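You operate a simulated robot arm through the tools that you are given. There is no shell and no other tool.

You are at the controls of a simulated two-armed robot. One attempt, no reset.

TASK
Fold the loan parcel's flaps shut, tape the seam with the matching strip and roll it down.
Fine: flaps first, no tape on the print; the green roller goes back; the other strip stays. Set down upright: green roller.

The check looks at the end state, three seconds after you hand in, the way a careful person would. Anything else that was tipped, shoved, dropped, spilled or broken makes it a failure. Flat cloth is picked up by pressing the open fingertips on it (5 to 10 N) and closing them slowly along it; thin cloth reads only 2 to 8 mm in the jaws.

THE ROBOT
Two 7-joint arms with two-finger parallel grippers on one trunk that stands fixed in place. Base frame: the origin is at the foot of the trunk, x ahead of it, y to its left, z up; the work surface is at about z = 880. Lengths are in mm, angles in degrees, forces in N, time in s.
The left shoulder is at [80, 131, 947], the right one opposite. With the tool pointing down near the work surface each hand reaches from about 380 to 840 mm from the base axis, measured 20 degrees to its own side. Payload 1.57 kg a hand.
The TCP of each hand is the grasp point between the finger pads, 30 mm short of the fingertips. In the tool frame z runs along the fingers and y along their closing line. Largest opening 110 mm; finger width 24, thickness 12; the body of the gripper, 48 by 112 mm, starts 78 mm behind the TCP.
Orientation is told as [roll, pitch, yaw] about the base's x, y, z axes, in that order, counted from this pose: with the fingers straight down and closing along the base's y, the tool's x points along the base's -x, its y along +y and its z along -z.

THE INTERFACE
- The arms move only by the tool jog_arm. It takes "left_deltas", "right_deltas" or both (then of equal length, played together; a hand with none holds still); each is a list of rows, each an object (a shift or turn left out is 0, a gripper value left out holds the last) with "claw": the opening, from 0 (shut) to 1 (fully open); "dp": the shift along the tool's x, y, z in units of 20 mm (1.0 is 20 mm), a list of three; "rot": the turn, a rotation vector about the tool's x, y, z in units of 8 degrees (1.0 is 8 degrees), a list of three. In form: [{"claw": claw, "dp": [x, y, z], "rot": [ax, ay, az]}, ...]. A call has 1 to 20 rows; each row shifts and turns the commanded pose from where the row before left it, along the tool's axes as they then stand. A call with a number of a shift or a turn outside -1 to 1 is refused whole. Each row takes 0.2 s and may step no farther than 50 mm and 8.6 degrees from the row before; otherwise, or with a gripper value out of range, the whole call is refused. A pose out of reach is approached as far as the arm can. The call stops where the force on the tool passes 90 N (or 10 N more than at its start, if that is more) or the arm is blocked; 0.2 s more then pass. Each finger travels about 108 mm/s and halts on what it meets, pressing with about 40 N; the grip force reading is that of the motor and also rises with nothing between the fingers. The clock runs only during rows and for 0.2 s after the last one: add rows that do not move to give the fingers time. The reply holds the time, the measured pose of the TCP, the force on the tool along the base axes, the opening and the grip force, in the units named above and with some noise, with the torque about the TCP (base axes, N m) and any sound that the robot's microphone picked up, and new pictures: "pictures" is both (left out), scene, wrist or none (wrist: the cameras of the hands that moved).
- Cameras (640 x 400 px; columns grow to the right, rows downward): "scene" is now at [-48.1, 5.1, 1441.1]; the picture's right is [0.07, -1.00, 0.00], its down [-0.37, -0.02, -0.93] and it looks along [0.93, 0.06, -0.37] (base axes); focal length 315 px, centre (320, 200). "left" rides on the left gripper at [70, -16, -141] in its tool frame; the picture's right is [0.23, 0.97, 0.00], its down [-0.86, 0.20, -0.48] and it looks along [-0.47, 0.11, 0.88] (tool axes); focal length 222 px, centre (320, 200). "right" rides on the right gripper at [70, 16, -141] in its tool frame; the picture's right is [-0.23, 0.97, 0.00], its down [-0.86, -0.20, -0.48] and it looks along [-0.47, -0.11, 0.88] (tool axes); focal length 222 px, centre (320, 200). There is no depth. A picture from a camera that has moved, and an enlarged one, comes with that camera's place and axes in the base frame and with its lens.
- aim_head(pan, tilt): turns the head with the scene camera to pan (to the left, within 109 degrees either way) and tilt (down, from -29 to 69), counted from straight ahead of the robot. It gives what a move gives, and a new picture of the scene camera.
- enlarge(camera, box): a new picture of the part [left, top, right, bottom] of that camera's present view, enlarged. No time passes.
- finish_job(): hands the job in; it is judged then, once.

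Places have to be worked out from the pictures, the camera data and where the tool is seen. Open the grippers and draw the arms clear of the work before you hand the job in, unless the task says otherwise.

The tools are called as name(argument=value, ...) on one line, values as JSON. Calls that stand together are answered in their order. jog_arm: Moves the arms, as the interface text tells. Its arguments: {"type":"object","properties":{"left_deltas":{"type":"array"},"right_deltas":{"type":"array"},"pictures":{"type":"string","enum":["both","scene","wrist","none"]}},"required":[]} The other tools are called the same way: aim_head (pan, tilt) turns the head that bears the scene camera; enlarge (camera, box) takes an enlarged picture of a part of a camera's view; finish_job () hands the job in.

At the start:

```text
time: 0.0
left_ee_pos: [572.9, 368.0, 1197.2]
left_ee_rot: [0.0, -0.1, 0.0]
left_force: [0.9, 0.2, -0.5]
left_ft_torque: [0.03, 0.02, -0.01]
left_opening: 110.1
left_grip_force: 0.1
right_ee_pos: [604.5, -127.3, 1239.5]
right_ee_rot: [0.0, 0.0, 0.0]
right_force: [-0.4, 0.4, 1.2]
right_ft_torque: [0.01, 0.01, 0.02]
right_opening: 109.8
right_grip_force: 0.1
head pan, tilt: [3.8, 21.7]
```

scene: 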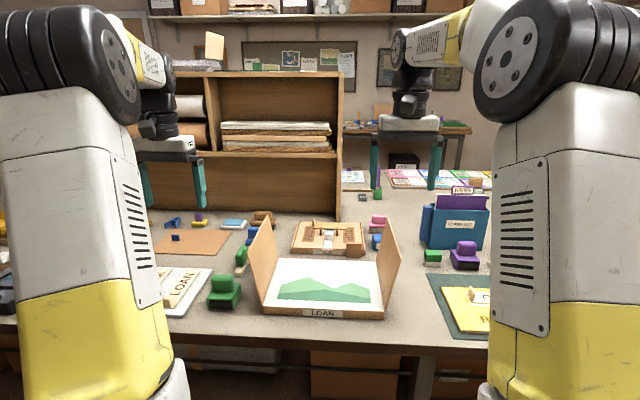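
right: 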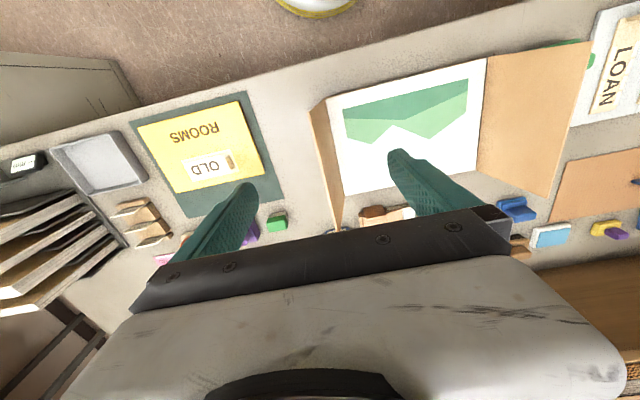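
left: 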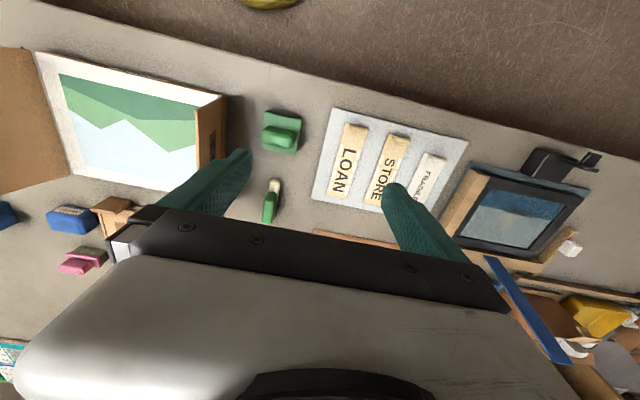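

The first pictures show the LOAN parcel open with two flaps standing left and right, a strip card with LOAN, STORE and another strip, and several green things. I look closer before moving.

enlarge(camera="scene", box=[140, 200, 420, 330])

enlarge(camera="left", box=[200, 60, 520, 260])

enlarge(camera="right", box=[300, 40, 640, 260])

enlarge(camera="scene", box=[400, 180, 520, 340])

```text
2.29 times, centred on (280, 265) of scene
camera zoom: at [-48.1, 5.1, 1441.1], right [0.07, -1.0, 0.0], down [-0.37, -0.02, -0.93], along [0.93, 0.06, -0.37], focal length 720 px, centre (411, 51)
```

zoom: 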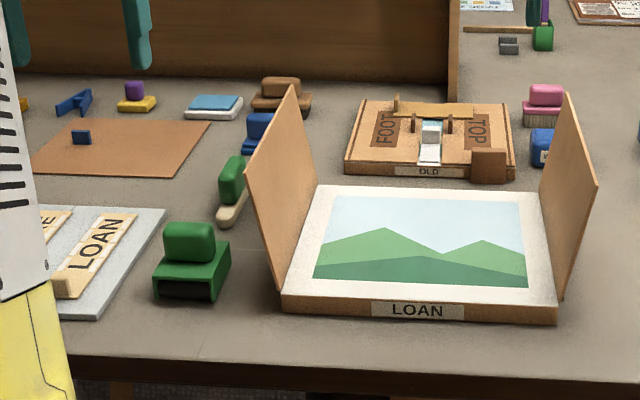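

```text
2.00 times, centred on (360, 160) of left
camera zoom: at [504.6, 350.5, 1339.4], right [-0.23, 0.97, 0.0], down [0.86, 0.2, 0.48], along [0.47, 0.11, -0.88], focal length 444 px, centre (240, 280)
```

zoom: 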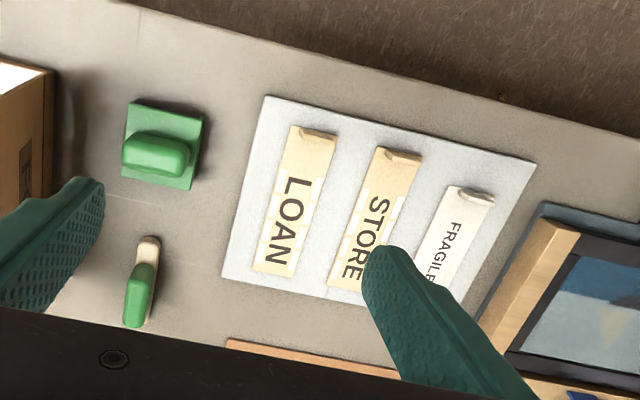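

```text
1.82 times, centred on (470, 150) of right
camera zoom: at [533.7, -111.3, 1380.2], right [0.23, 0.97, 0.0], down [0.85, -0.2, 0.48], along [0.47, -0.11, -0.88], focal length 404 px, centre (47, 291)
```

zoom: 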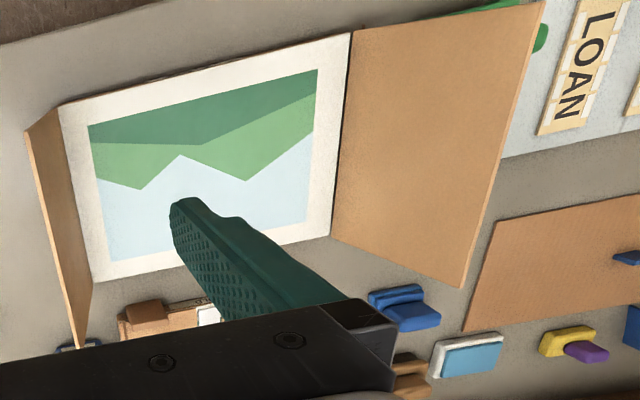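

```text
2.50 times, centred on (460, 260) of scene
camera zoom: at [-48.1, 5.1, 1441.1], right [0.07, -1.0, 0.0], down [-0.37, -0.02, -0.93], along [0.93, 0.06, -0.37], focal length 788 px, centre (-30, 50)
```

zoom: 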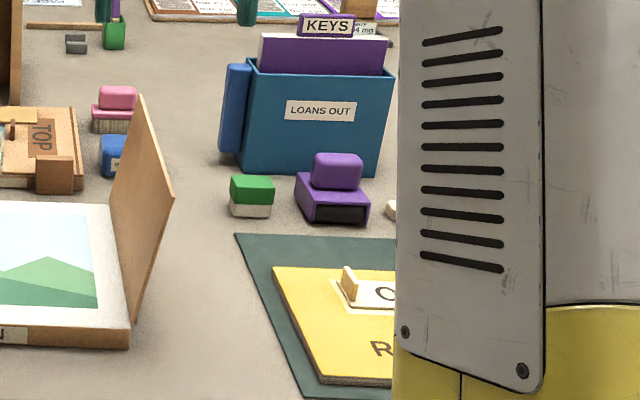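

The parcel box seems to span x≈577–806, y≈-113–190, about 18 high, with two 150 mm flaps leaning ~10° outward. I turn the head left to see the strip card and the green roller better.

aim_head(pan=25, tilt=40)

```text
time: 0.8
left_ee_pos: [573.2, 368.1, 1197.9]
left_ee_rot: [0.0, 0.0, 0.1]
left_force: [0.2, -0.8, -0.5]
left_ft_torque: [0.0, 0.0, -0.02]
left_opening: 110.0
left_grip_force: 0.1
right_ee_pos: [604.4, -126.8, 1238.6]
right_ee_rot: [0.0, -0.1, -0.1]
right_force: [0.4, 0.3, 0.4]
right_ft_torque: [0.03, -0.03, 0.03]
right_opening: 110.1
right_grip_force: 0.2
head pan, tilt: [25.0, 40.0]
```

scene: 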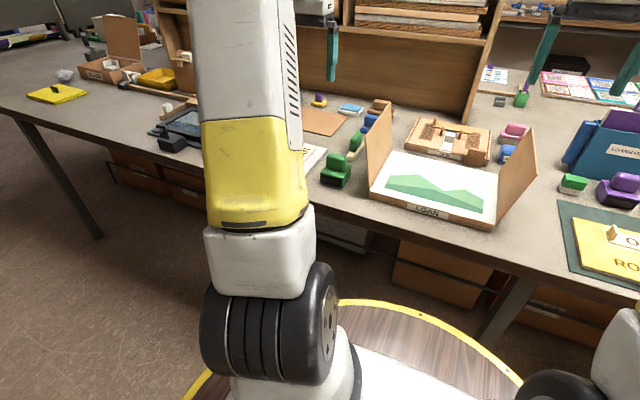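

enlarge(camera="scene", box=[300, 90, 560, 240])

enlarge(camera="scene", box=[400, 110, 500, 170])

enlarge(camera="left", box=[250, 90, 350, 230])

```text
2.46 times, centred on (430, 165) of scene
camera zoom: at [-63.7, 34.9, 1412.5], right [0.42, -0.91, 0.0], down [-0.58, -0.27, -0.77], along [0.69, 0.32, -0.64], focal length 775 px, centre (49, 286)
```

zoom: 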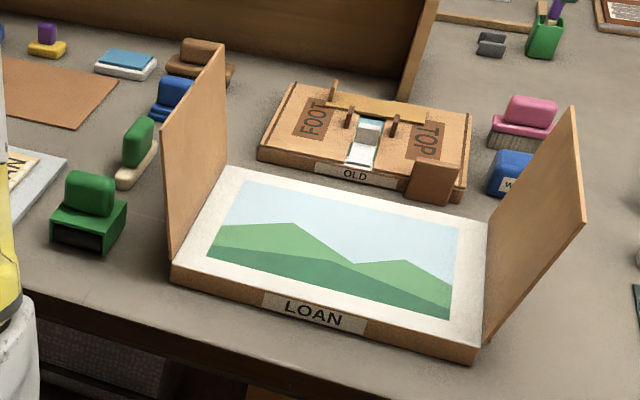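

```text
6.40 times, centred on (450, 140) of scene
camera zoom: at [-63.7, 34.9, 1412.5], right [0.42, -0.91, 0.0], down [-0.58, -0.27, -0.77], along [0.69, 0.32, -0.64], focal length 2016 px, centre (-512, 584)
```

zoom: 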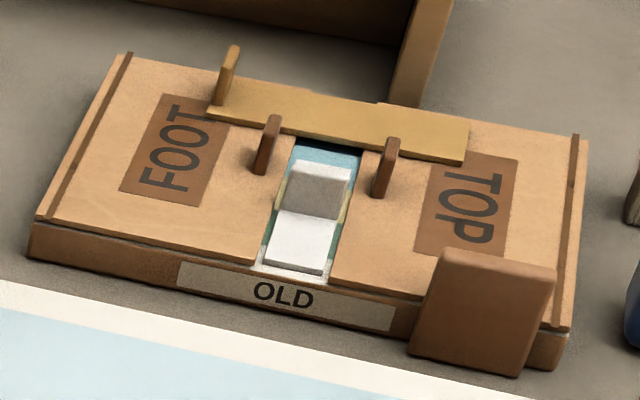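

```text
2.86 times, centred on (300, 160) of left
camera zoom: at [504.6, 350.5, 1339.4], right [-0.23, 0.97, 0.0], down [0.86, 0.2, 0.48], along [0.47, 0.11, -0.88], focal length 635 px, centre (377, 314)
```

zoom: 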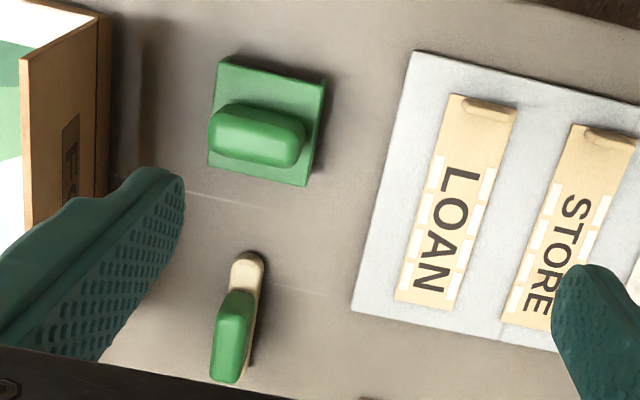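

The OLD parcel shows how closed flaps look, with FOOT and TOP printed on the outsides. I close the left fingers and bring the left hand outside the left flap, well above the roller, while pointing the head at the parcel.

aim_head(pan=12, tilt=36)

jog_arm(left_deltas=[{"claw": 0, "dp": [-0.485, -0.49, 0.76]}, {"dp": [-0.485, -0.49, 0.76]}, {"dp": [-0.485, -0.49, 0.76]}, {"dp": [-0.485, -0.49, 0.76]}, {"dp": [-0.485, -0.49, 0.76]}, {"dp": [-0.485, -0.49, 0.76]}, {"dp": [-0.485, -0.49, 0.76]}, {"dp": [-0.485, -0.49, 0.76]}, {"dp": [-0.485, -0.49, 0.76]}, {"dp": [-0.485, -0.49, 0.76]}])

```text
time: 1.6
left_ee_pos: [573.7, 367.9, 1197.2]
left_ee_rot: [0.0, 0.0, 0.0]
left_force: [0.0, 0.5, -0.1]
left_ft_torque: [0.02, 0.01, 0.01]
left_opening: 110.0
left_grip_force: 0.0
right_ee_pos: [604.3, -128.3, 1239.1]
right_ee_rot: [0.1, 0.1, -0.1]
right_force: [-0.7, 0.6, -0.2]
right_ft_torque: [0.02, 0.0, -0.01]
right_opening: 110.1
right_grip_force: 0.1
head pan, tilt: [12.0, 36.0]
```

scene: 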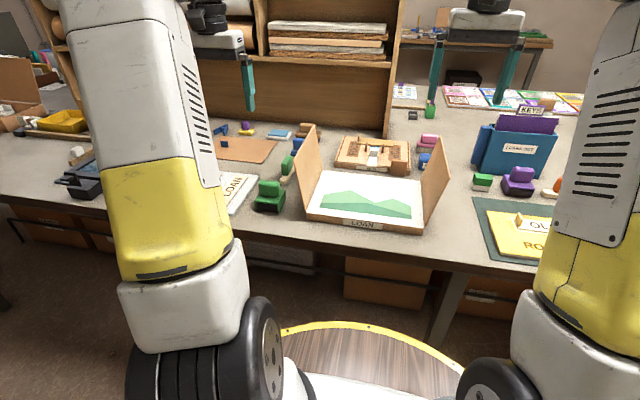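

```text
time: 3.8
left_ee_pos: [671.2, 269.7, 1045.7]
left_ee_rot: [0.0, 0.0, 0.0]
left_force: [-0.4, 1.0, -0.2]
left_ft_torque: [0.0, -0.01, -0.01]
left_opening: 0.1
left_grip_force: 21.9
right_ee_pos: [605.6, -126.4, 1239.8]
right_ee_rot: [-0.1, 0.0, -0.1]
right_force: [0.1, 0.2, 0.4]
right_ft_torque: [0.0, -0.01, 0.01]
right_opening: 110.1
right_grip_force: 0.1
head pan, tilt: [12.0, 36.0]
camera left: at [601.2, 252.3, 1187.4], right [-0.23, 0.97, 0.0], down [0.85, 0.2, 0.48], along [0.47, 0.11, -0.88], focal length 222 px, centre (320, 200)
```

scene: 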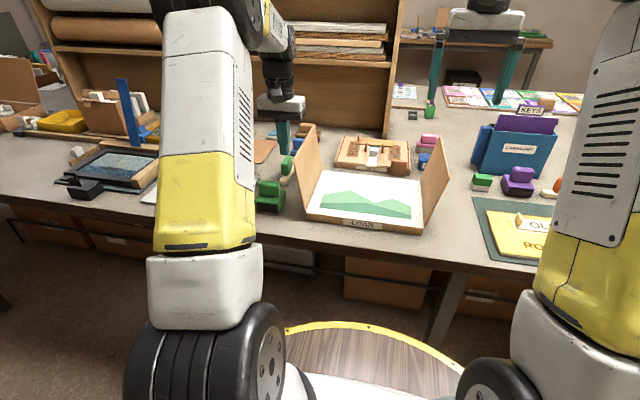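
left: 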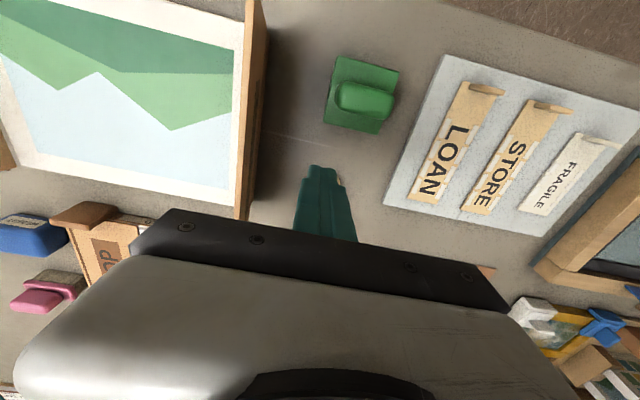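

The hand is outside the flap and the wrist camera now sees roller, strips and the flap edge. I enlarge these to fix positions before pushing.

enlarge(camera="left", box=[300, 40, 420, 150])

enlarge(camera="left", box=[380, 50, 640, 240])

enlarge(camera="left", box=[180, 0, 320, 230])

```text
3.64 times, centred on (360, 95) of left
camera zoom: at [601.2, 252.3, 1187.4], right [-0.23, 0.97, 0.0], down [0.85, 0.2, 0.48], along [0.47, 0.11, -0.88], focal length 808 px, centre (174, 582)
```

zoom: 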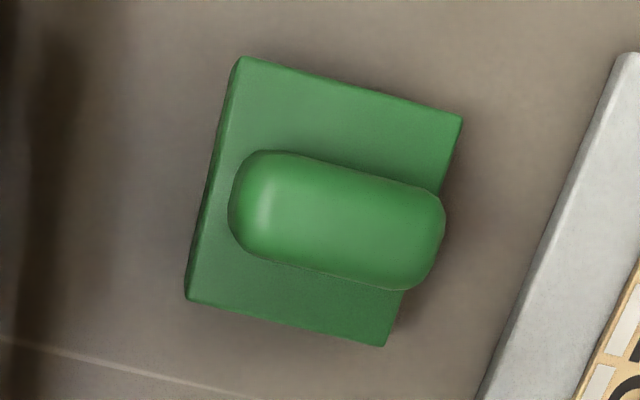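

```text
2.11 times, centred on (510, 145) of left
camera zoom: at [601.2, 252.3, 1187.4], right [-0.23, 0.97, 0.0], down [0.85, 0.2, 0.48], along [0.47, 0.11, -0.88], focal length 468 px, centre (-80, 316)
```

zoom: 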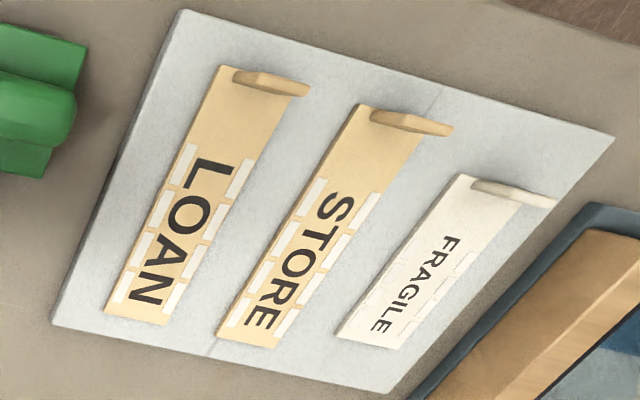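

```text
1.74 times, centred on (250, 115) of left
camera zoom: at [601.2, 252.3, 1187.4], right [-0.23, 0.97, 0.0], down [0.85, 0.2, 0.48], along [0.47, 0.11, -0.88], focal length 386 px, centre (442, 348)
```

zoom: 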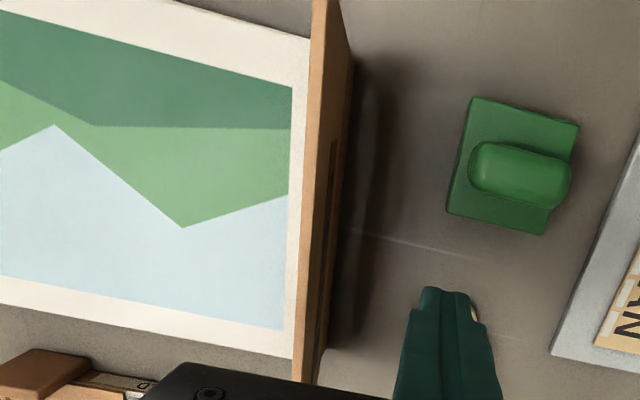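

Roller centre is about [609, 300] (handle 60 wide in y, top z≈957); the LOAN strip lies at x≈565–724, y≈440, with an upright tab at x≈567. Now I push the left flap's upper edge inward to about vertical.

jog_arm(left_deltas=[{"dp": [0, -0.6, 0]}, {"dp": [0, -0.6, 0]}, {"dp": [0, -0.6, 0]}, {"dp": [0, -0.5, 0]}, {"dp": [0, -0.5, 0]}, {"dp": [0, -0.5, 0]}])

```text
time: 5.2
left_ee_pos: [670.7, 203.1, 1045.9]
left_ee_rot: [-0.1, 0.0, 0.0]
left_force: [0.1, -0.2, -0.1]
left_ft_torque: [-0.04, 0.0, -0.01]
left_opening: 0.0
left_grip_force: 21.3
right_ee_pos: [604.9, -126.5, 1238.9]
right_ee_rot: [0.1, -0.1, -0.1]
right_force: [0.6, 0.3, 0.6]
right_ft_torque: [0.0, 0.03, -0.01]
right_opening: 110.0
right_grip_force: 0.0
head pan, tilt: [12.0, 36.0]
camera left: at [601.4, 186.2, 1187.3], right [-0.23, 0.97, 0.0], down [0.86, 0.2, 0.48], along [0.47, 0.11, -0.88], focal length 222 px, centre (320, 200)
```

scene: 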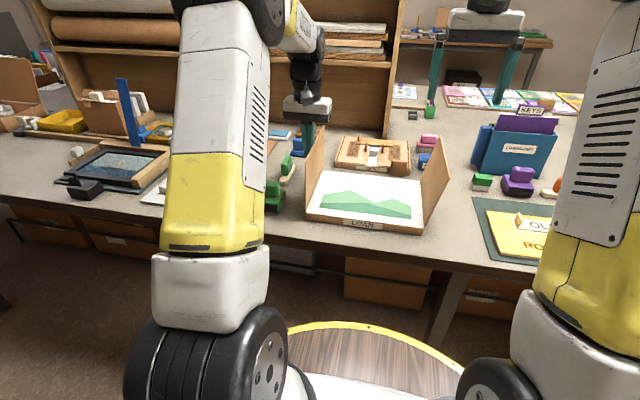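
left: 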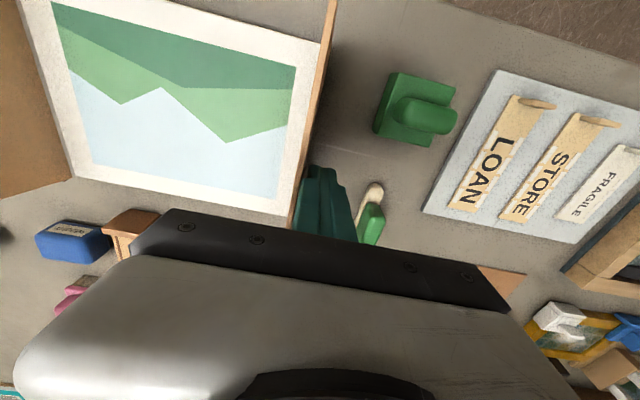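

The flap follows with almost no force and stands about vertical. I follow the hinge arc over and down.

jog_arm(left_deltas=[{"dp": [0, -0.764, 0.05]}, {"dp": [0, -0.751, 0.149]}, {"dp": [0, -0.725, 0.246]}, {"dp": [0, -0.686, 0.339]}, {"dp": [0, -0.637, 0.425]}, {"dp": [0, -0.575, 0.505]}, {"dp": [0, -0.505, 0.575]}, {"dp": [0, -0.425, 0.637]}, {"dp": [0, -0.339, 0.686]}, {"dp": [0, -0.246, 0.725]}])

```text
time: 7.4
left_ee_pos: [671.4, 90.6, 958.8]
left_ee_rot: [0.0, -0.1, 0.0]
left_force: [-0.2, -0.1, 0.1]
left_ft_torque: [-0.01, 0.01, -0.01]
left_opening: 0.1
left_grip_force: 21.4
right_ee_pos: [604.6, -127.0, 1238.4]
right_ee_rot: [0.1, 0.0, -0.1]
right_force: [0.4, -0.3, -1.0]
right_ft_torque: [0.03, -0.01, -0.03]
right_opening: 110.1
right_grip_force: 0.0
head pan, tilt: [12.0, 36.0]
camera left: at [601.8, 73.8, 1100.8], right [-0.23, 0.97, 0.0], down [0.85, 0.2, 0.48], along [0.47, 0.11, -0.88], focal length 222 px, centre (320, 200)
```

scene: 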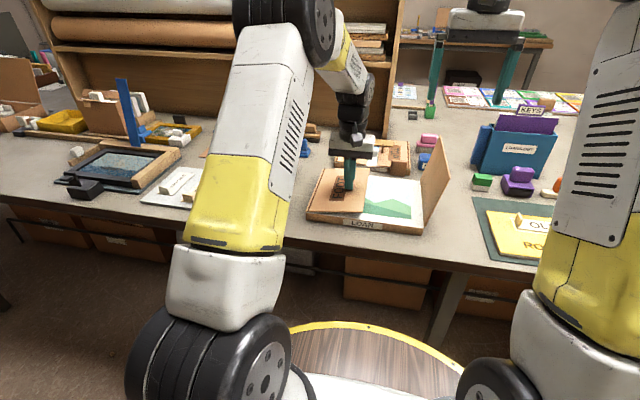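
left: 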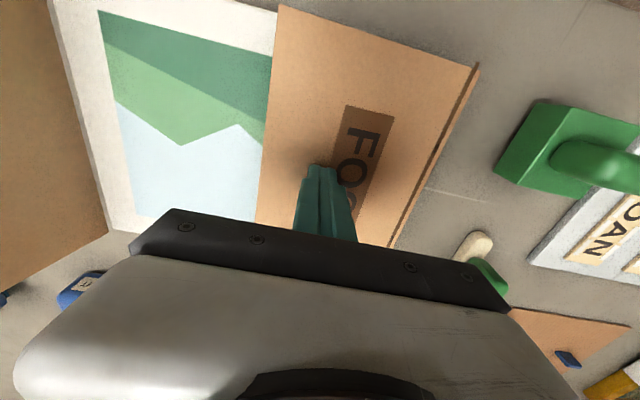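

The flap is about 15° from flat, and its print (FOOT) is near the middle of the flap. I press it the rest of the way down gently.

jog_arm(left_deltas=[{"dp": [0, -0.149, 0.751]}, {"dp": [0, -0.05, 0.35]}, {"dp": [0, 0, 0.2]}])

```text
time: 8.2
left_ee_pos: [670.8, 86.5, 939.3]
left_ee_rot: [0.0, -0.5, 0.0]
left_force: [-17.1, 7.3, 68.5]
left_ft_torque: [0.44, 1.05, -0.35]
left_opening: 0.1
left_grip_force: 21.5
right_ee_pos: [601.3, -127.2, 1241.4]
right_ee_rot: [0.1, -0.1, -0.1]
right_force: [-0.6, 0.2, 0.1]
right_ft_torque: [0.0, -0.01, 0.04]
right_opening: 109.9
right_grip_force: 0.1
head pan, tilt: [12.0, 36.0]
camera left: at [600.1, 70.1, 1080.9], right [-0.23, 0.97, 0.0], down [0.85, 0.2, 0.49], along [0.47, 0.11, -0.87], focal length 222 px, centre (320, 200)
```

scene: 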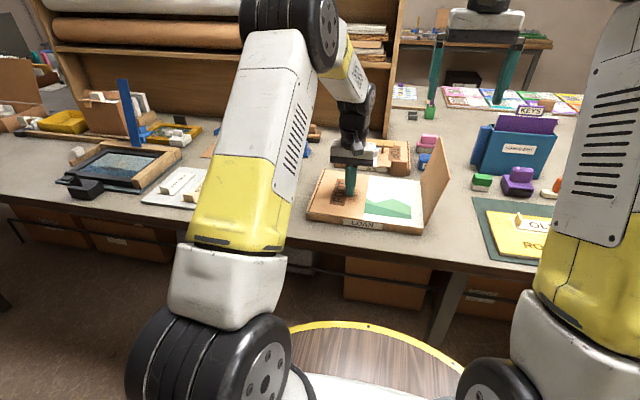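
left: 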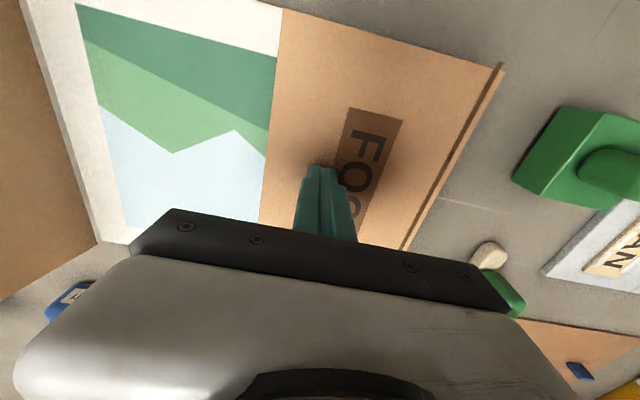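

The force shows 68 N with tips at z≈909, so the flap is flat there; I ease off at once and see whether it stays down.

jog_arm(left_deltas=[{"dp": [0, 0, -0.3]}, {"dp": [0, 0, -0.3]}])

enlarge(camera="left", box=[180, 0, 520, 260])

enlarge(camera="scene", box=[290, 120, 470, 250])

```text
time: 8.8
left_ee_pos: [669.7, 85.0, 942.6]
left_ee_rot: [0.0, 0.2, 0.0]
left_force: [1.9, 1.0, 1.1]
left_ft_torque: [-0.1, 0.22, -0.03]
left_opening: 0.0
left_grip_force: 21.4
right_ee_pos: [604.7, -126.6, 1239.2]
right_ee_rot: [-0.1, 0.0, -0.1]
right_force: [0.4, -0.1, 0.4]
right_ft_torque: [0.02, 0.01, -0.02]
right_opening: 110.2
right_grip_force: 0.1
head pan, tilt: [12.0, 36.0]
camera left: at [600.9, 69.1, 1084.4], right [-0.23, 0.97, 0.0], down [0.86, 0.2, 0.48], along [0.46, 0.11, -0.88], focal length 222 px, centre (320, 200)
```

scene: 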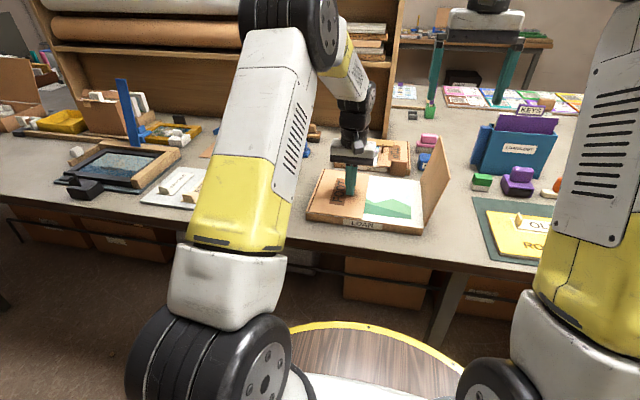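
left: 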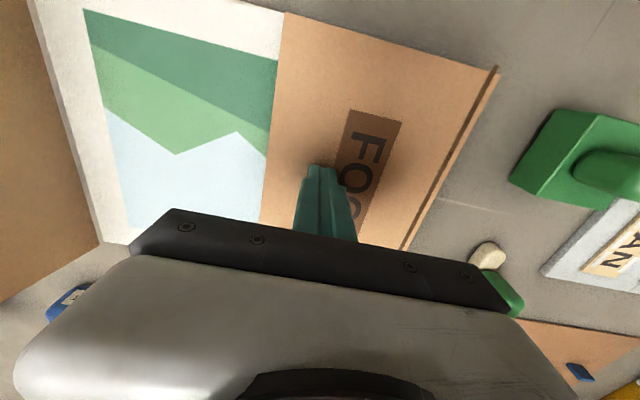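

```text
1.54 times, centred on (350, 130) of left
camera zoom: at [600.9, 69.1, 1084.4], right [-0.23, 0.97, 0.0], down [0.86, 0.2, 0.48], along [0.46, 0.11, -0.88], focal length 342 px, centre (274, 308)
```

zoom: 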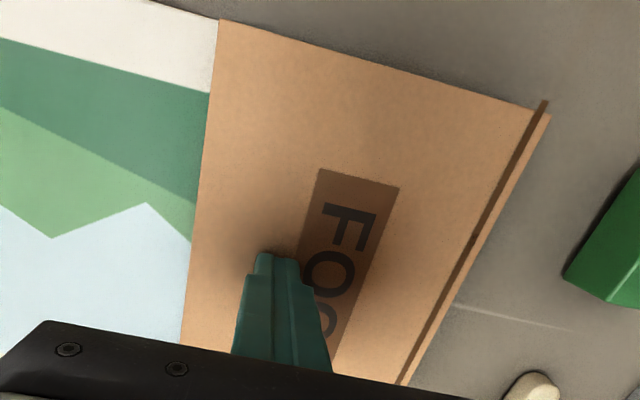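

```text
3.08 times, centred on (380, 185) of scene
camera zoom: at [-54.9, 17.2, 1418.5], right [0.21, -0.98, 0.0], down [-0.58, -0.12, -0.81], along [0.79, 0.17, -0.59], focal length 969 px, centre (135, 246)
```

zoom: 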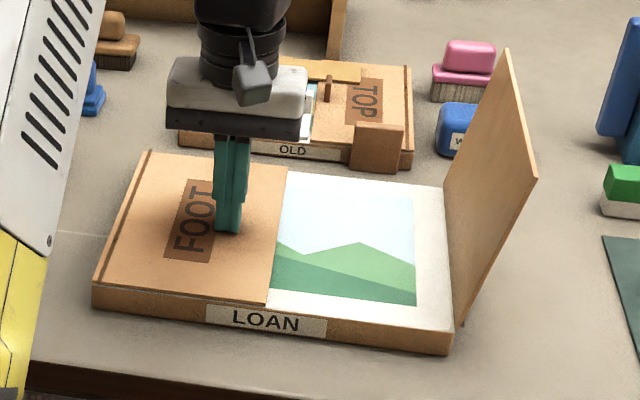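

The left flap appears flat, with its free edge near the box middle and the FOOT print well away from it. I lift the left hand further to confirm it stays shut.

jog_arm(left_deltas=[{"dp": [0, 0, -0.5]}, {"dp": [0, 0, -0.8]}, {"dp": [0, 0, -1]}, {"dp": [0, 0.5, -1]}, {"dp": [0, 1, -1]}, {"dp": [0, 1, -1]}, {"dp": [0, 1, -1]}, {"dp": [0, 1, -1]}, {"dp": [0, 1, 0]}, {"dp": [0, 1, 0]}])

enlarge(camera="scene", box=[290, 120, 470, 250])

```text
time: 11.0
left_ee_pos: [672.0, 217.0, 1091.2]
left_ee_rot: [0.0, -0.1, 0.0]
left_force: [0.1, 0.2, 0.2]
left_ft_torque: [0.02, 0.0, 0.04]
left_opening: 0.0
left_grip_force: 21.8
right_ee_pos: [604.2, -127.2, 1237.5]
right_ee_rot: [0.0, 0.0, -0.1]
right_force: [0.2, -1.0, -0.7]
right_ft_torque: [0.03, -0.03, 0.01]
right_opening: 109.8
right_grip_force: 0.2
head pan, tilt: [12.0, 36.0]
camera left: at [601.9, 199.6, 1232.5], right [-0.23, 0.97, 0.0], down [0.86, 0.2, 0.48], along [0.47, 0.11, -0.88], focal length 222 px, centre (320, 200)
```

scene: 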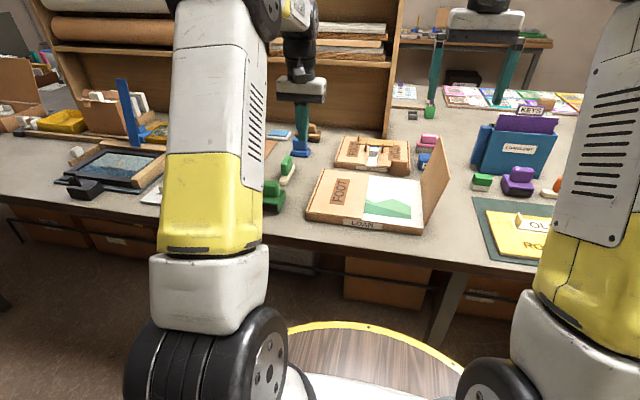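
left: 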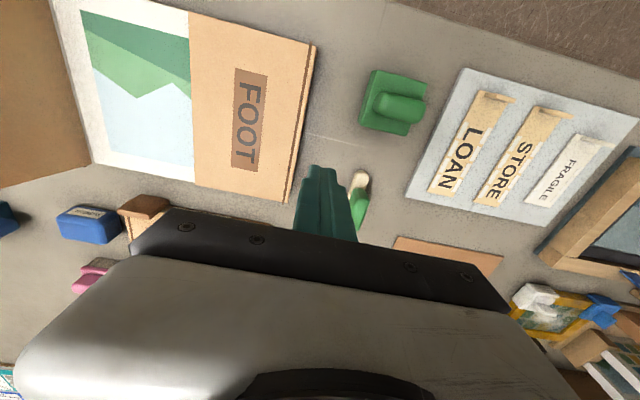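

```text
3.08 times, centred on (380, 185) of scene
camera zoom: at [-55.2, 16.9, 1418.5], right [0.21, -0.98, 0.0], down [-0.58, -0.12, -0.81], along [0.79, 0.17, -0.59], focal length 969 px, centre (135, 246)
```

zoom: 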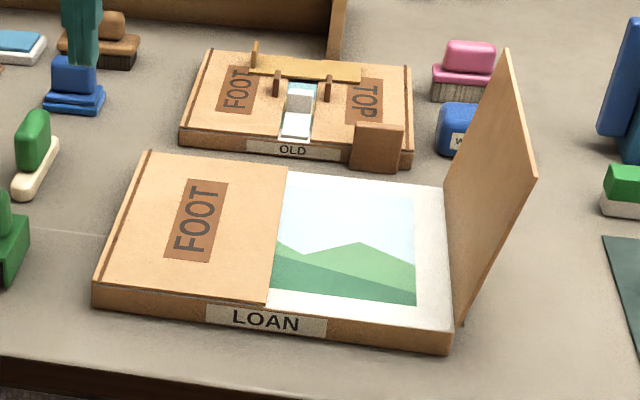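

The left flap stays flat by itself. Now the right hand closes its fingers and goes outside the right flap.

jog_arm(right_deltas=[{"claw": 0, "dp": [-0.67, -0.83, 0]}, {"dp": [-0.67, -0.83, 0]}, {"dp": [-0.67, -0.83, 0]}, {"dp": [-0.67, -0.83, 0]}, {"dp": [-0.67, -0.83, 0]}, {"dp": [0, 0, 0.97]}, {"dp": [0, 0, 0.97]}, {"dp": [0, 0, 0.97]}, {"dp": [0, 0, 0.97]}, {"dp": [0, 0, 0.97]}, {"dp": [0, 0, 0.97]}, {"dp": [0, 0, 0.97]}, {"dp": [0, 0, 0.97]}, {"dp": [0, 0, 0.97]}, {"dp": [0, 0, 0.97]}])

```text
time: 14.2
left_ee_pos: [672.7, 216.9, 1089.3]
left_ee_rot: [0.0, 0.0, 0.1]
left_force: [-0.9, 0.3, -0.3]
left_ft_torque: [0.01, 0.02, 0.02]
left_opening: 0.0
left_grip_force: 21.2
right_ee_pos: [671.3, -211.3, 1046.0]
right_ee_rot: [0.0, 0.0, 0.0]
right_force: [-0.3, -0.2, 0.3]
right_ft_torque: [0.01, 0.01, 0.03]
right_opening: 0.1
right_grip_force: 21.4
head pan, tilt: [12.0, 36.0]
camera right: at [600.3, -195.0, 1186.3], right [0.23, 0.97, 0.0], down [0.85, -0.2, 0.48], along [0.47, -0.11, -0.88], focal length 222 px, centre (320, 200)
```

scene: 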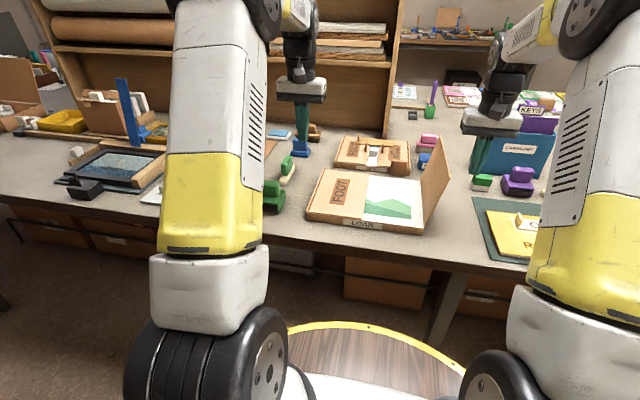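
right: 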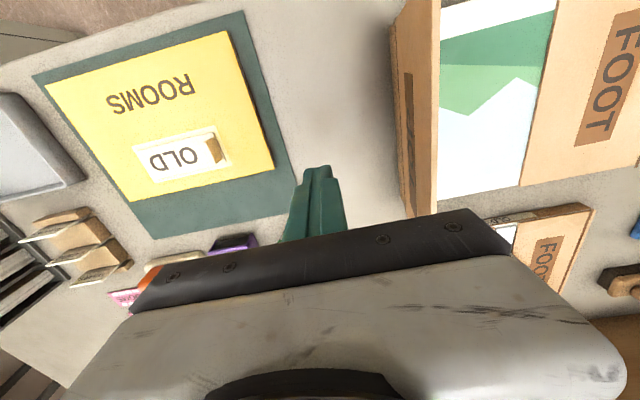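

The right hand is outside the right flap at z tips≈1016. I push it upright and follow the arc over until about 15° from flat.

jog_arm(right_deltas=[{"dp": [0, 0.8, 0]}, {"dp": [0, 0.8, 0]}, {"dp": [0, 0.7, 0]}, {"dp": [0, 0.7, 0]}, {"dp": [0, 0.65, 0]}, {"dp": [0, 0.65, 0]}, {"dp": [0, 0.718, 0.047]}, {"dp": [0, 0.706, 0.14]}, {"dp": [0, 0.681, 0.231]}, {"dp": [0, 0.645, 0.318]}, {"dp": [0, 0.598, 0.399]}, {"dp": [0, 0.541, 0.475]}, {"dp": [0, 0.475, 0.541]}, {"dp": [0, 0.399, 0.598]}, {"dp": [0, 0.318, 0.645]}, {"dp": [0, 0.231, 0.681]}])

```text
time: 17.6
left_ee_pos: [671.2, 216.1, 1089.9]
left_ee_rot: [0.0, 0.0, 0.0]
left_force: [-0.7, -0.2, -0.4]
left_ft_torque: [0.02, 0.0, 0.02]
left_opening: 0.2
left_grip_force: 21.6
right_ee_pos: [670.2, -17.7, 962.6]
right_ee_rot: [0.0, 0.0, -0.1]
right_force: [0.4, 0.3, 0.7]
right_ft_torque: [0.01, -0.02, -0.01]
right_opening: 0.0
right_grip_force: 21.4
head pan, tilt: [12.0, 36.0]
camera right: at [600.9, -2.5, 1104.3], right [0.23, 0.97, 0.0], down [0.86, -0.2, 0.48], along [0.47, -0.11, -0.88], focal length 222 px, centre (320, 200)
```

scene: 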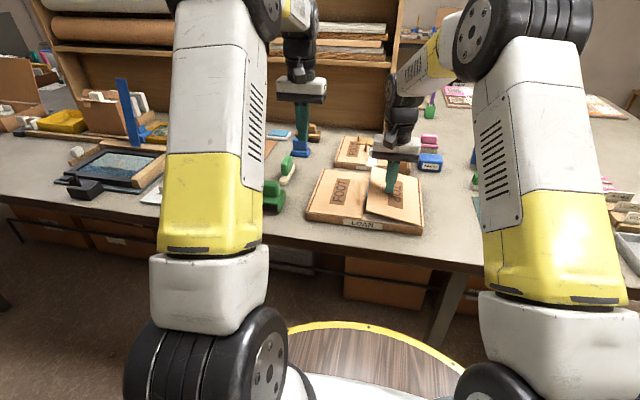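
right: 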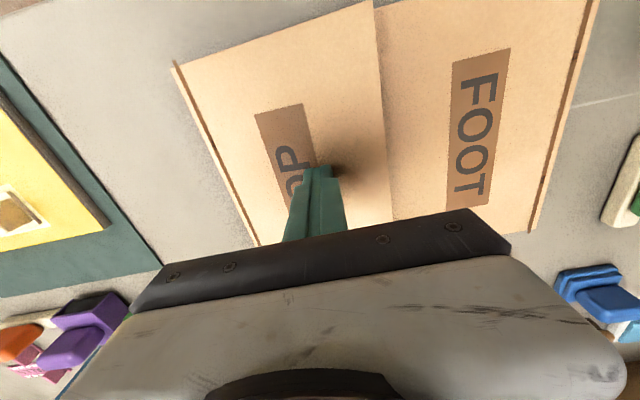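

The right flap is over and leaning down. I press it the rest of the way in small steps to about tip z=911.

jog_arm(right_deltas=[{"dp": [0, 0.14, 0.6]}, {"dp": [0, 0.03, 0.3]}, {"dp": [0, 0, 0.15]}, {"dp": [0, 0, 0.1]}])

```text
time: 18.6
left_ee_pos: [670.8, 216.7, 1090.3]
left_ee_rot: [0.0, -0.1, 0.1]
left_force: [0.8, -0.1, -0.9]
left_ft_torque: [-0.03, 0.04, -0.04]
left_opening: 0.0
left_grip_force: 21.2
right_ee_pos: [672.2, -14.9, 942.5]
right_ee_rot: [0.0, -0.2, -0.1]
right_force: [-1.3, -0.8, 11.8]
right_ft_torque: [-0.04, 0.15, 0.01]
right_opening: 0.0
right_grip_force: 21.6
head pan, tilt: [12.0, 36.0]
camera right: at [600.6, 1.0, 1083.2], right [0.23, 0.97, 0.0], down [0.85, -0.2, 0.48], along [0.47, -0.11, -0.88], focal length 222 px, centre (320, 200)
```

scene: 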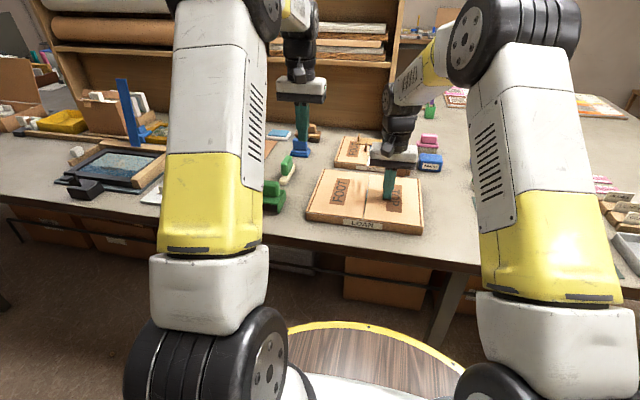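
right: 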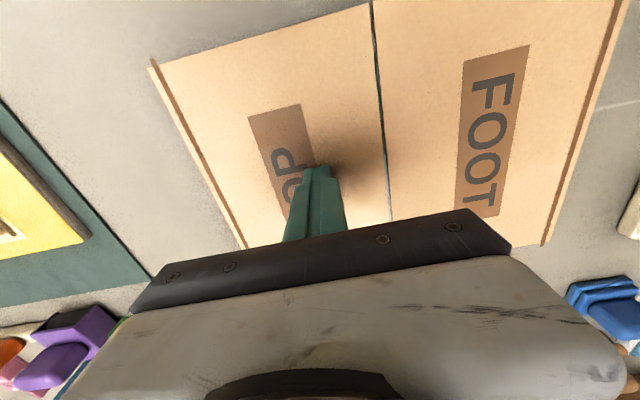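

The right flap lies flat (12 N at tips z≈912) with a thin seam. I lift the right hand straight up and park it out to the right.

jog_arm(right_deltas=[{"dp": [0, 0, -0.3]}, {"dp": [0, 0, -0.7]}, {"dp": [0, 0, -1]}, {"dp": [0, 0, -1]}, {"dp": [0, 0, -1]}, {"dp": [0, 0, -1]}, {"dp": [0, -0.5, -1]}, {"dp": [0.3, -1, -1]}, {"dp": [0.5, -1, -1]}, {"dp": [0.5, -1, -1]}, {"dp": [0.5, -1, -1]}, {"dp": [0.5, -1, -1]}, {"dp": [0.5, -1, 0]}, {"dp": [0.5, -1, 0]}, {"dp": [0.5, -1, 0]}, {"dp": [0.5, -1, 0]}])

enlarge(camera="scene", box=[290, 120, 470, 250])

```text
time: 22.0
left_ee_pos: [672.2, 216.1, 1091.0]
left_ee_rot: [0.1, 0.0, -0.1]
left_force: [0.3, 0.5, -0.2]
left_ft_torque: [0.01, 0.02, 0.02]
left_opening: 0.2
left_grip_force: 21.2
right_ee_pos: [585.0, -203.7, 1159.6]
right_ee_rot: [-0.1, 0.0, 0.0]
right_force: [0.0, 0.0, 1.0]
right_ft_torque: [0.0, -0.01, -0.02]
right_opening: 0.0
right_grip_force: 21.1
head pan, tilt: [12.0, 36.0]
camera right: at [514.6, -188.6, 1301.9], right [0.23, 0.97, 0.0], down [0.86, -0.2, 0.48], along [0.47, -0.11, -0.88], focal length 222 px, centre (320, 200)
```

scene: 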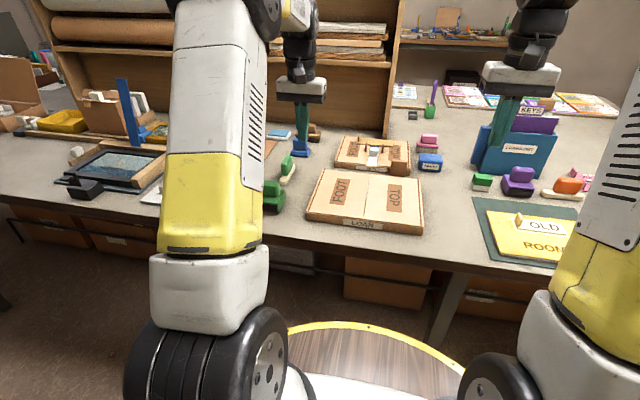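
right: 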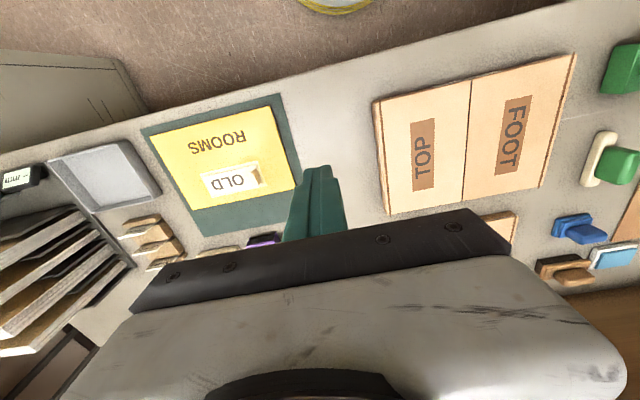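

```text
3.08 times, centred on (380, 185) of scene
camera zoom: at [-55.0, 17.3, 1418.5], right [0.21, -0.98, 0.0], down [-0.58, -0.12, -0.81], along [0.79, 0.17, -0.59], focal length 969 px, centre (135, 246)
```

zoom: 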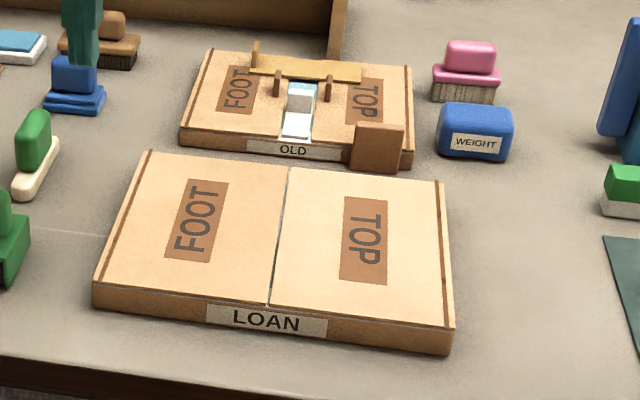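

Both flaps lie flat, and the seam is visible between FOOT and TOP. I enlarge the wrist views to fix the seam line and the strip's place.

enlarge(camera="right", box=[350, 40, 610, 220])

enlarge(camera="left", box=[60, 0, 340, 210])

enlarge(camera="left", box=[400, 60, 560, 220])

```text
2.22 times, centred on (480, 130) of right
camera zoom: at [514.6, -188.6, 1301.9], right [0.23, 0.97, 0.0], down [0.86, -0.2, 0.48], along [0.47, -0.11, -0.88], focal length 494 px, centre (-36, 356)
```

zoom: 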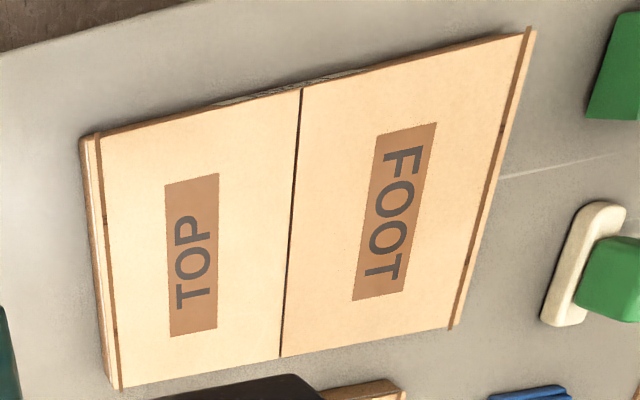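

```text
1.90 times, centred on (200, 105) of left
camera zoom: at [602.0, 199.9, 1232.2], right [-0.23, 0.97, 0.0], down [0.86, 0.2, 0.48], along [0.47, 0.11, -0.88], focal length 423 px, centre (549, 381)
```

zoom: 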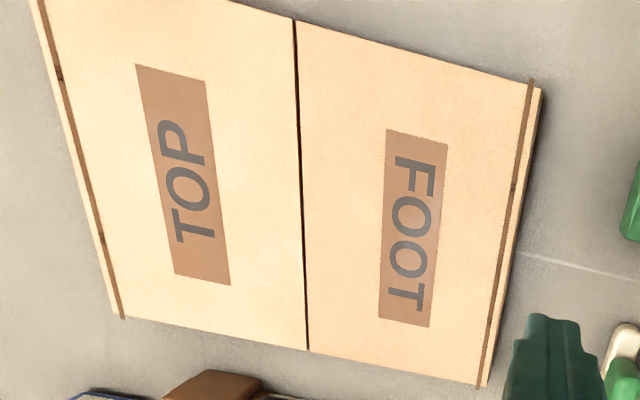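

```text
2.50 times, centred on (480, 140) of left
camera zoom: at [602.0, 199.9, 1232.2], right [-0.23, 0.97, 0.0], down [0.86, 0.2, 0.48], along [0.47, 0.11, -0.88], focal length 555 px, centre (-80, 350)
```

zoom: 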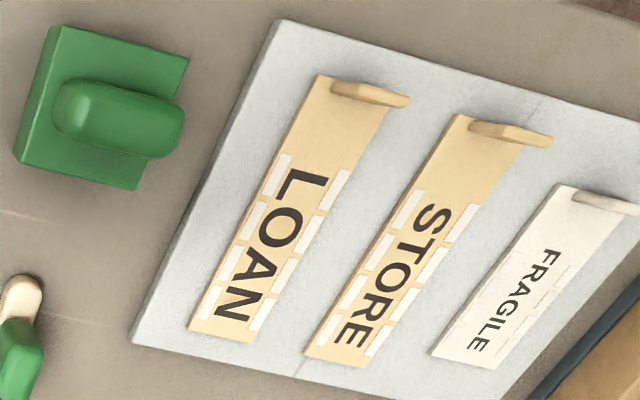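

The seam runs at y≈39 from x≈568 to 788 at z≈909, and the prints stay ≥54 mm away from it; the strip is 162×45 at y≈441 with its tab at x≈566. I turn the left hand 90° so its fingers close along x, for gripping the tab on its broad faces.

jog_arm(left_deltas=[{"rot": [0, 0, -0.9375]}, {"rot": [0, 0, -0.9375]}, {"rot": [0, 0, -0.9375]}, {"rot": [0, 0, -0.9375]}, {"rot": [0, 0, -0.9375]}, {"rot": [0, 0, -0.9375]}, {"rot": [0, 0, -0.9375]}, {"rot": [0, 0, -0.9375]}, {"rot": [0, 0, -0.9375]}, {"rot": [0, 0, -0.9375]}, {"rot": [0, 0, -0.9375]}, {"rot": [0, 0, -0.9375], "claw": 0.45}, {}])

```text
time: 24.8
left_ee_pos: [671.3, 215.5, 1090.9]
left_ee_rot: [0.0, -0.1, 90.1]
left_force: [0.5, -1.0, -0.3]
left_ft_torque: [-0.01, -0.01, -0.02]
left_opening: 49.6
left_grip_force: 0.0
right_ee_pos: [585.9, -205.0, 1161.2]
right_ee_rot: [0.0, 0.1, -0.1]
right_force: [0.1, -0.5, 0.3]
right_ft_torque: [0.01, -0.01, 0.02]
right_opening: 0.2
right_grip_force: 21.2
head pan, tilt: [12.0, 36.0]
camera left: at [687.5, 146.0, 1232.7], right [-0.97, -0.23, 0.0], down [-0.2, 0.85, 0.48], along [-0.11, 0.47, -0.88], focal length 222 px, centre (320, 200)
```

scene: 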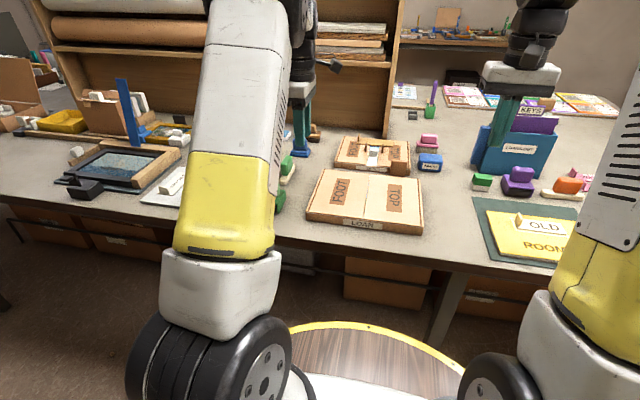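
left: 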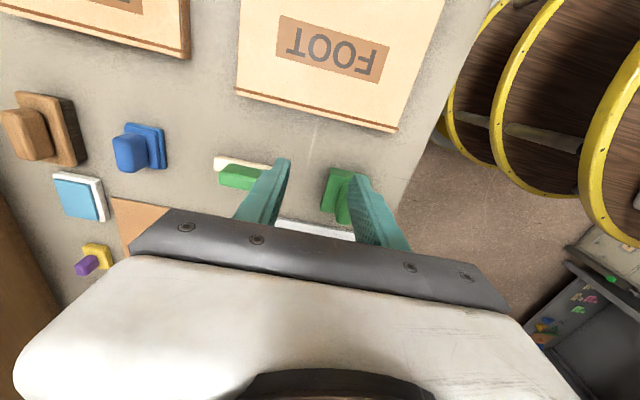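

The hand is turned to yaw 90. I move it over the LOAN tab at about [566, 441], stopping with the tips about 80 mm above it.

jog_arm(left_deltas=[{"dp": [-0.9375, 0.4396, 0]}, {"dp": [-0.9375, 0.4396, 0]}, {"dp": [-0.9375, 0.4396, 0]}, {"dp": [-0.9375, 0.4396, 0]}, {"dp": [-0.9375, 0.4396, 0]}, {"dp": [-0.9375, 0.4396, 0]}, {"dp": [-0.9375, 0.4396, 0]}, {"dp": [-0.9375, 0.4396, 0]}, {"dp": [-0.9375, 0.4396, 0]}, {"dp": [-0.9375, 0.4396, 0]}, {"dp": [-0.9375, 0.4396, 0]}, {"dp": [-0.9375, 0.4396, 0]}, {"dp": [0, 0, 1]}, {"dp": [0, 0, 1]}, {"dp": [0, 0, 1]}, {"dp": [0, 0, 1]}])

aim_head(pan=30, tilt=36)

```text
time: 28.2
left_ee_pos: [566.1, 441.9, 1010.1]
left_ee_rot: [0.0, 0.1, 90.0]
left_force: [-0.7, -1.5, 0.3]
left_ft_torque: [0.03, -0.03, 0.03]
left_opening: 49.4
left_grip_force: 0.0
right_ee_pos: [585.5, -205.2, 1160.4]
right_ee_rot: [0.0, 0.1, -0.1]
right_force: [-0.2, -0.3, -0.2]
right_ft_torque: [0.02, 0.03, 0.01]
right_opening: 0.1
right_grip_force: 21.5
head pan, tilt: [12.0, 36.0]
camera left: at [581.8, 371.3, 1152.2], right [-0.97, -0.23, 0.0], down [-0.2, 0.86, 0.48], along [-0.11, 0.47, -0.88], focal length 222 px, centre (320, 200)
```

scene: 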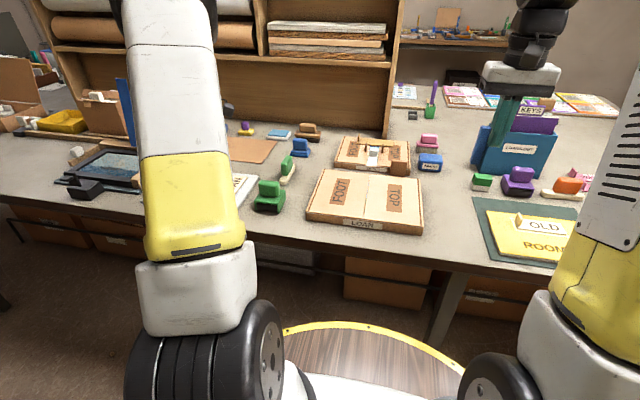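
left: 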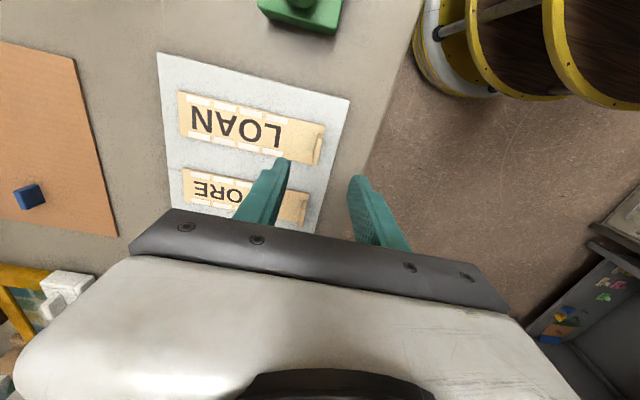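

```text
time: 29.0
left_ee_pos: [566.3, 442.1, 1011.0]
left_ee_rot: [0.0, 0.1, 90.1]
left_force: [0.2, 0.6, 0.1]
left_ft_torque: [-0.01, -0.03, -0.03]
left_opening: 49.4
left_grip_force: 0.1
right_ee_pos: [585.8, -204.2, 1161.0]
right_ee_rot: [0.0, 0.0, -0.1]
right_force: [-1.1, 0.2, -1.4]
right_ft_torque: [-0.01, -0.03, 0.02]
right_opening: 0.0
right_grip_force: 21.0
head pan, tilt: [30.0, 36.0]
```

scene: 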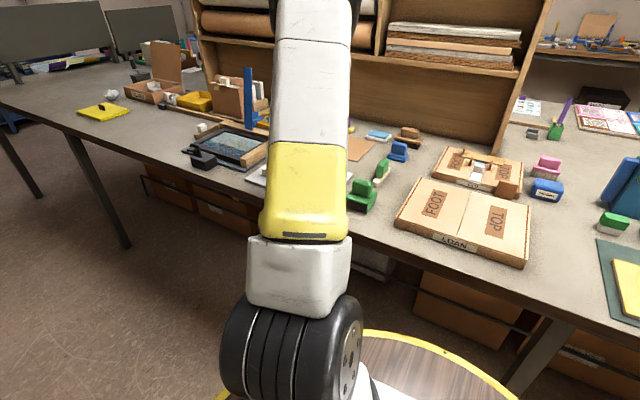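

From this side the LOAN strip and its tab are visible; I enlarge to place the tab exactly.

enlarge(camera="left", box=[150, 50, 400, 250])

```text
2.00 times, centred on (275, 150) of left
camera zoom: at [581.8, 371.4, 1152.7], right [-0.97, -0.23, 0.0], down [-0.2, 0.86, 0.48], along [-0.11, 0.47, -0.88], focal length 444 px, centre (410, 300)
```

zoom: 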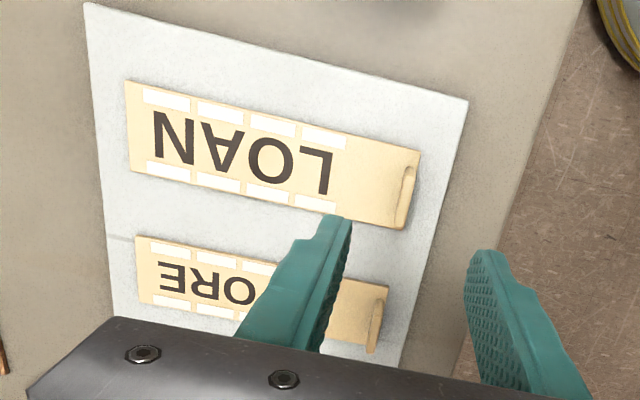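

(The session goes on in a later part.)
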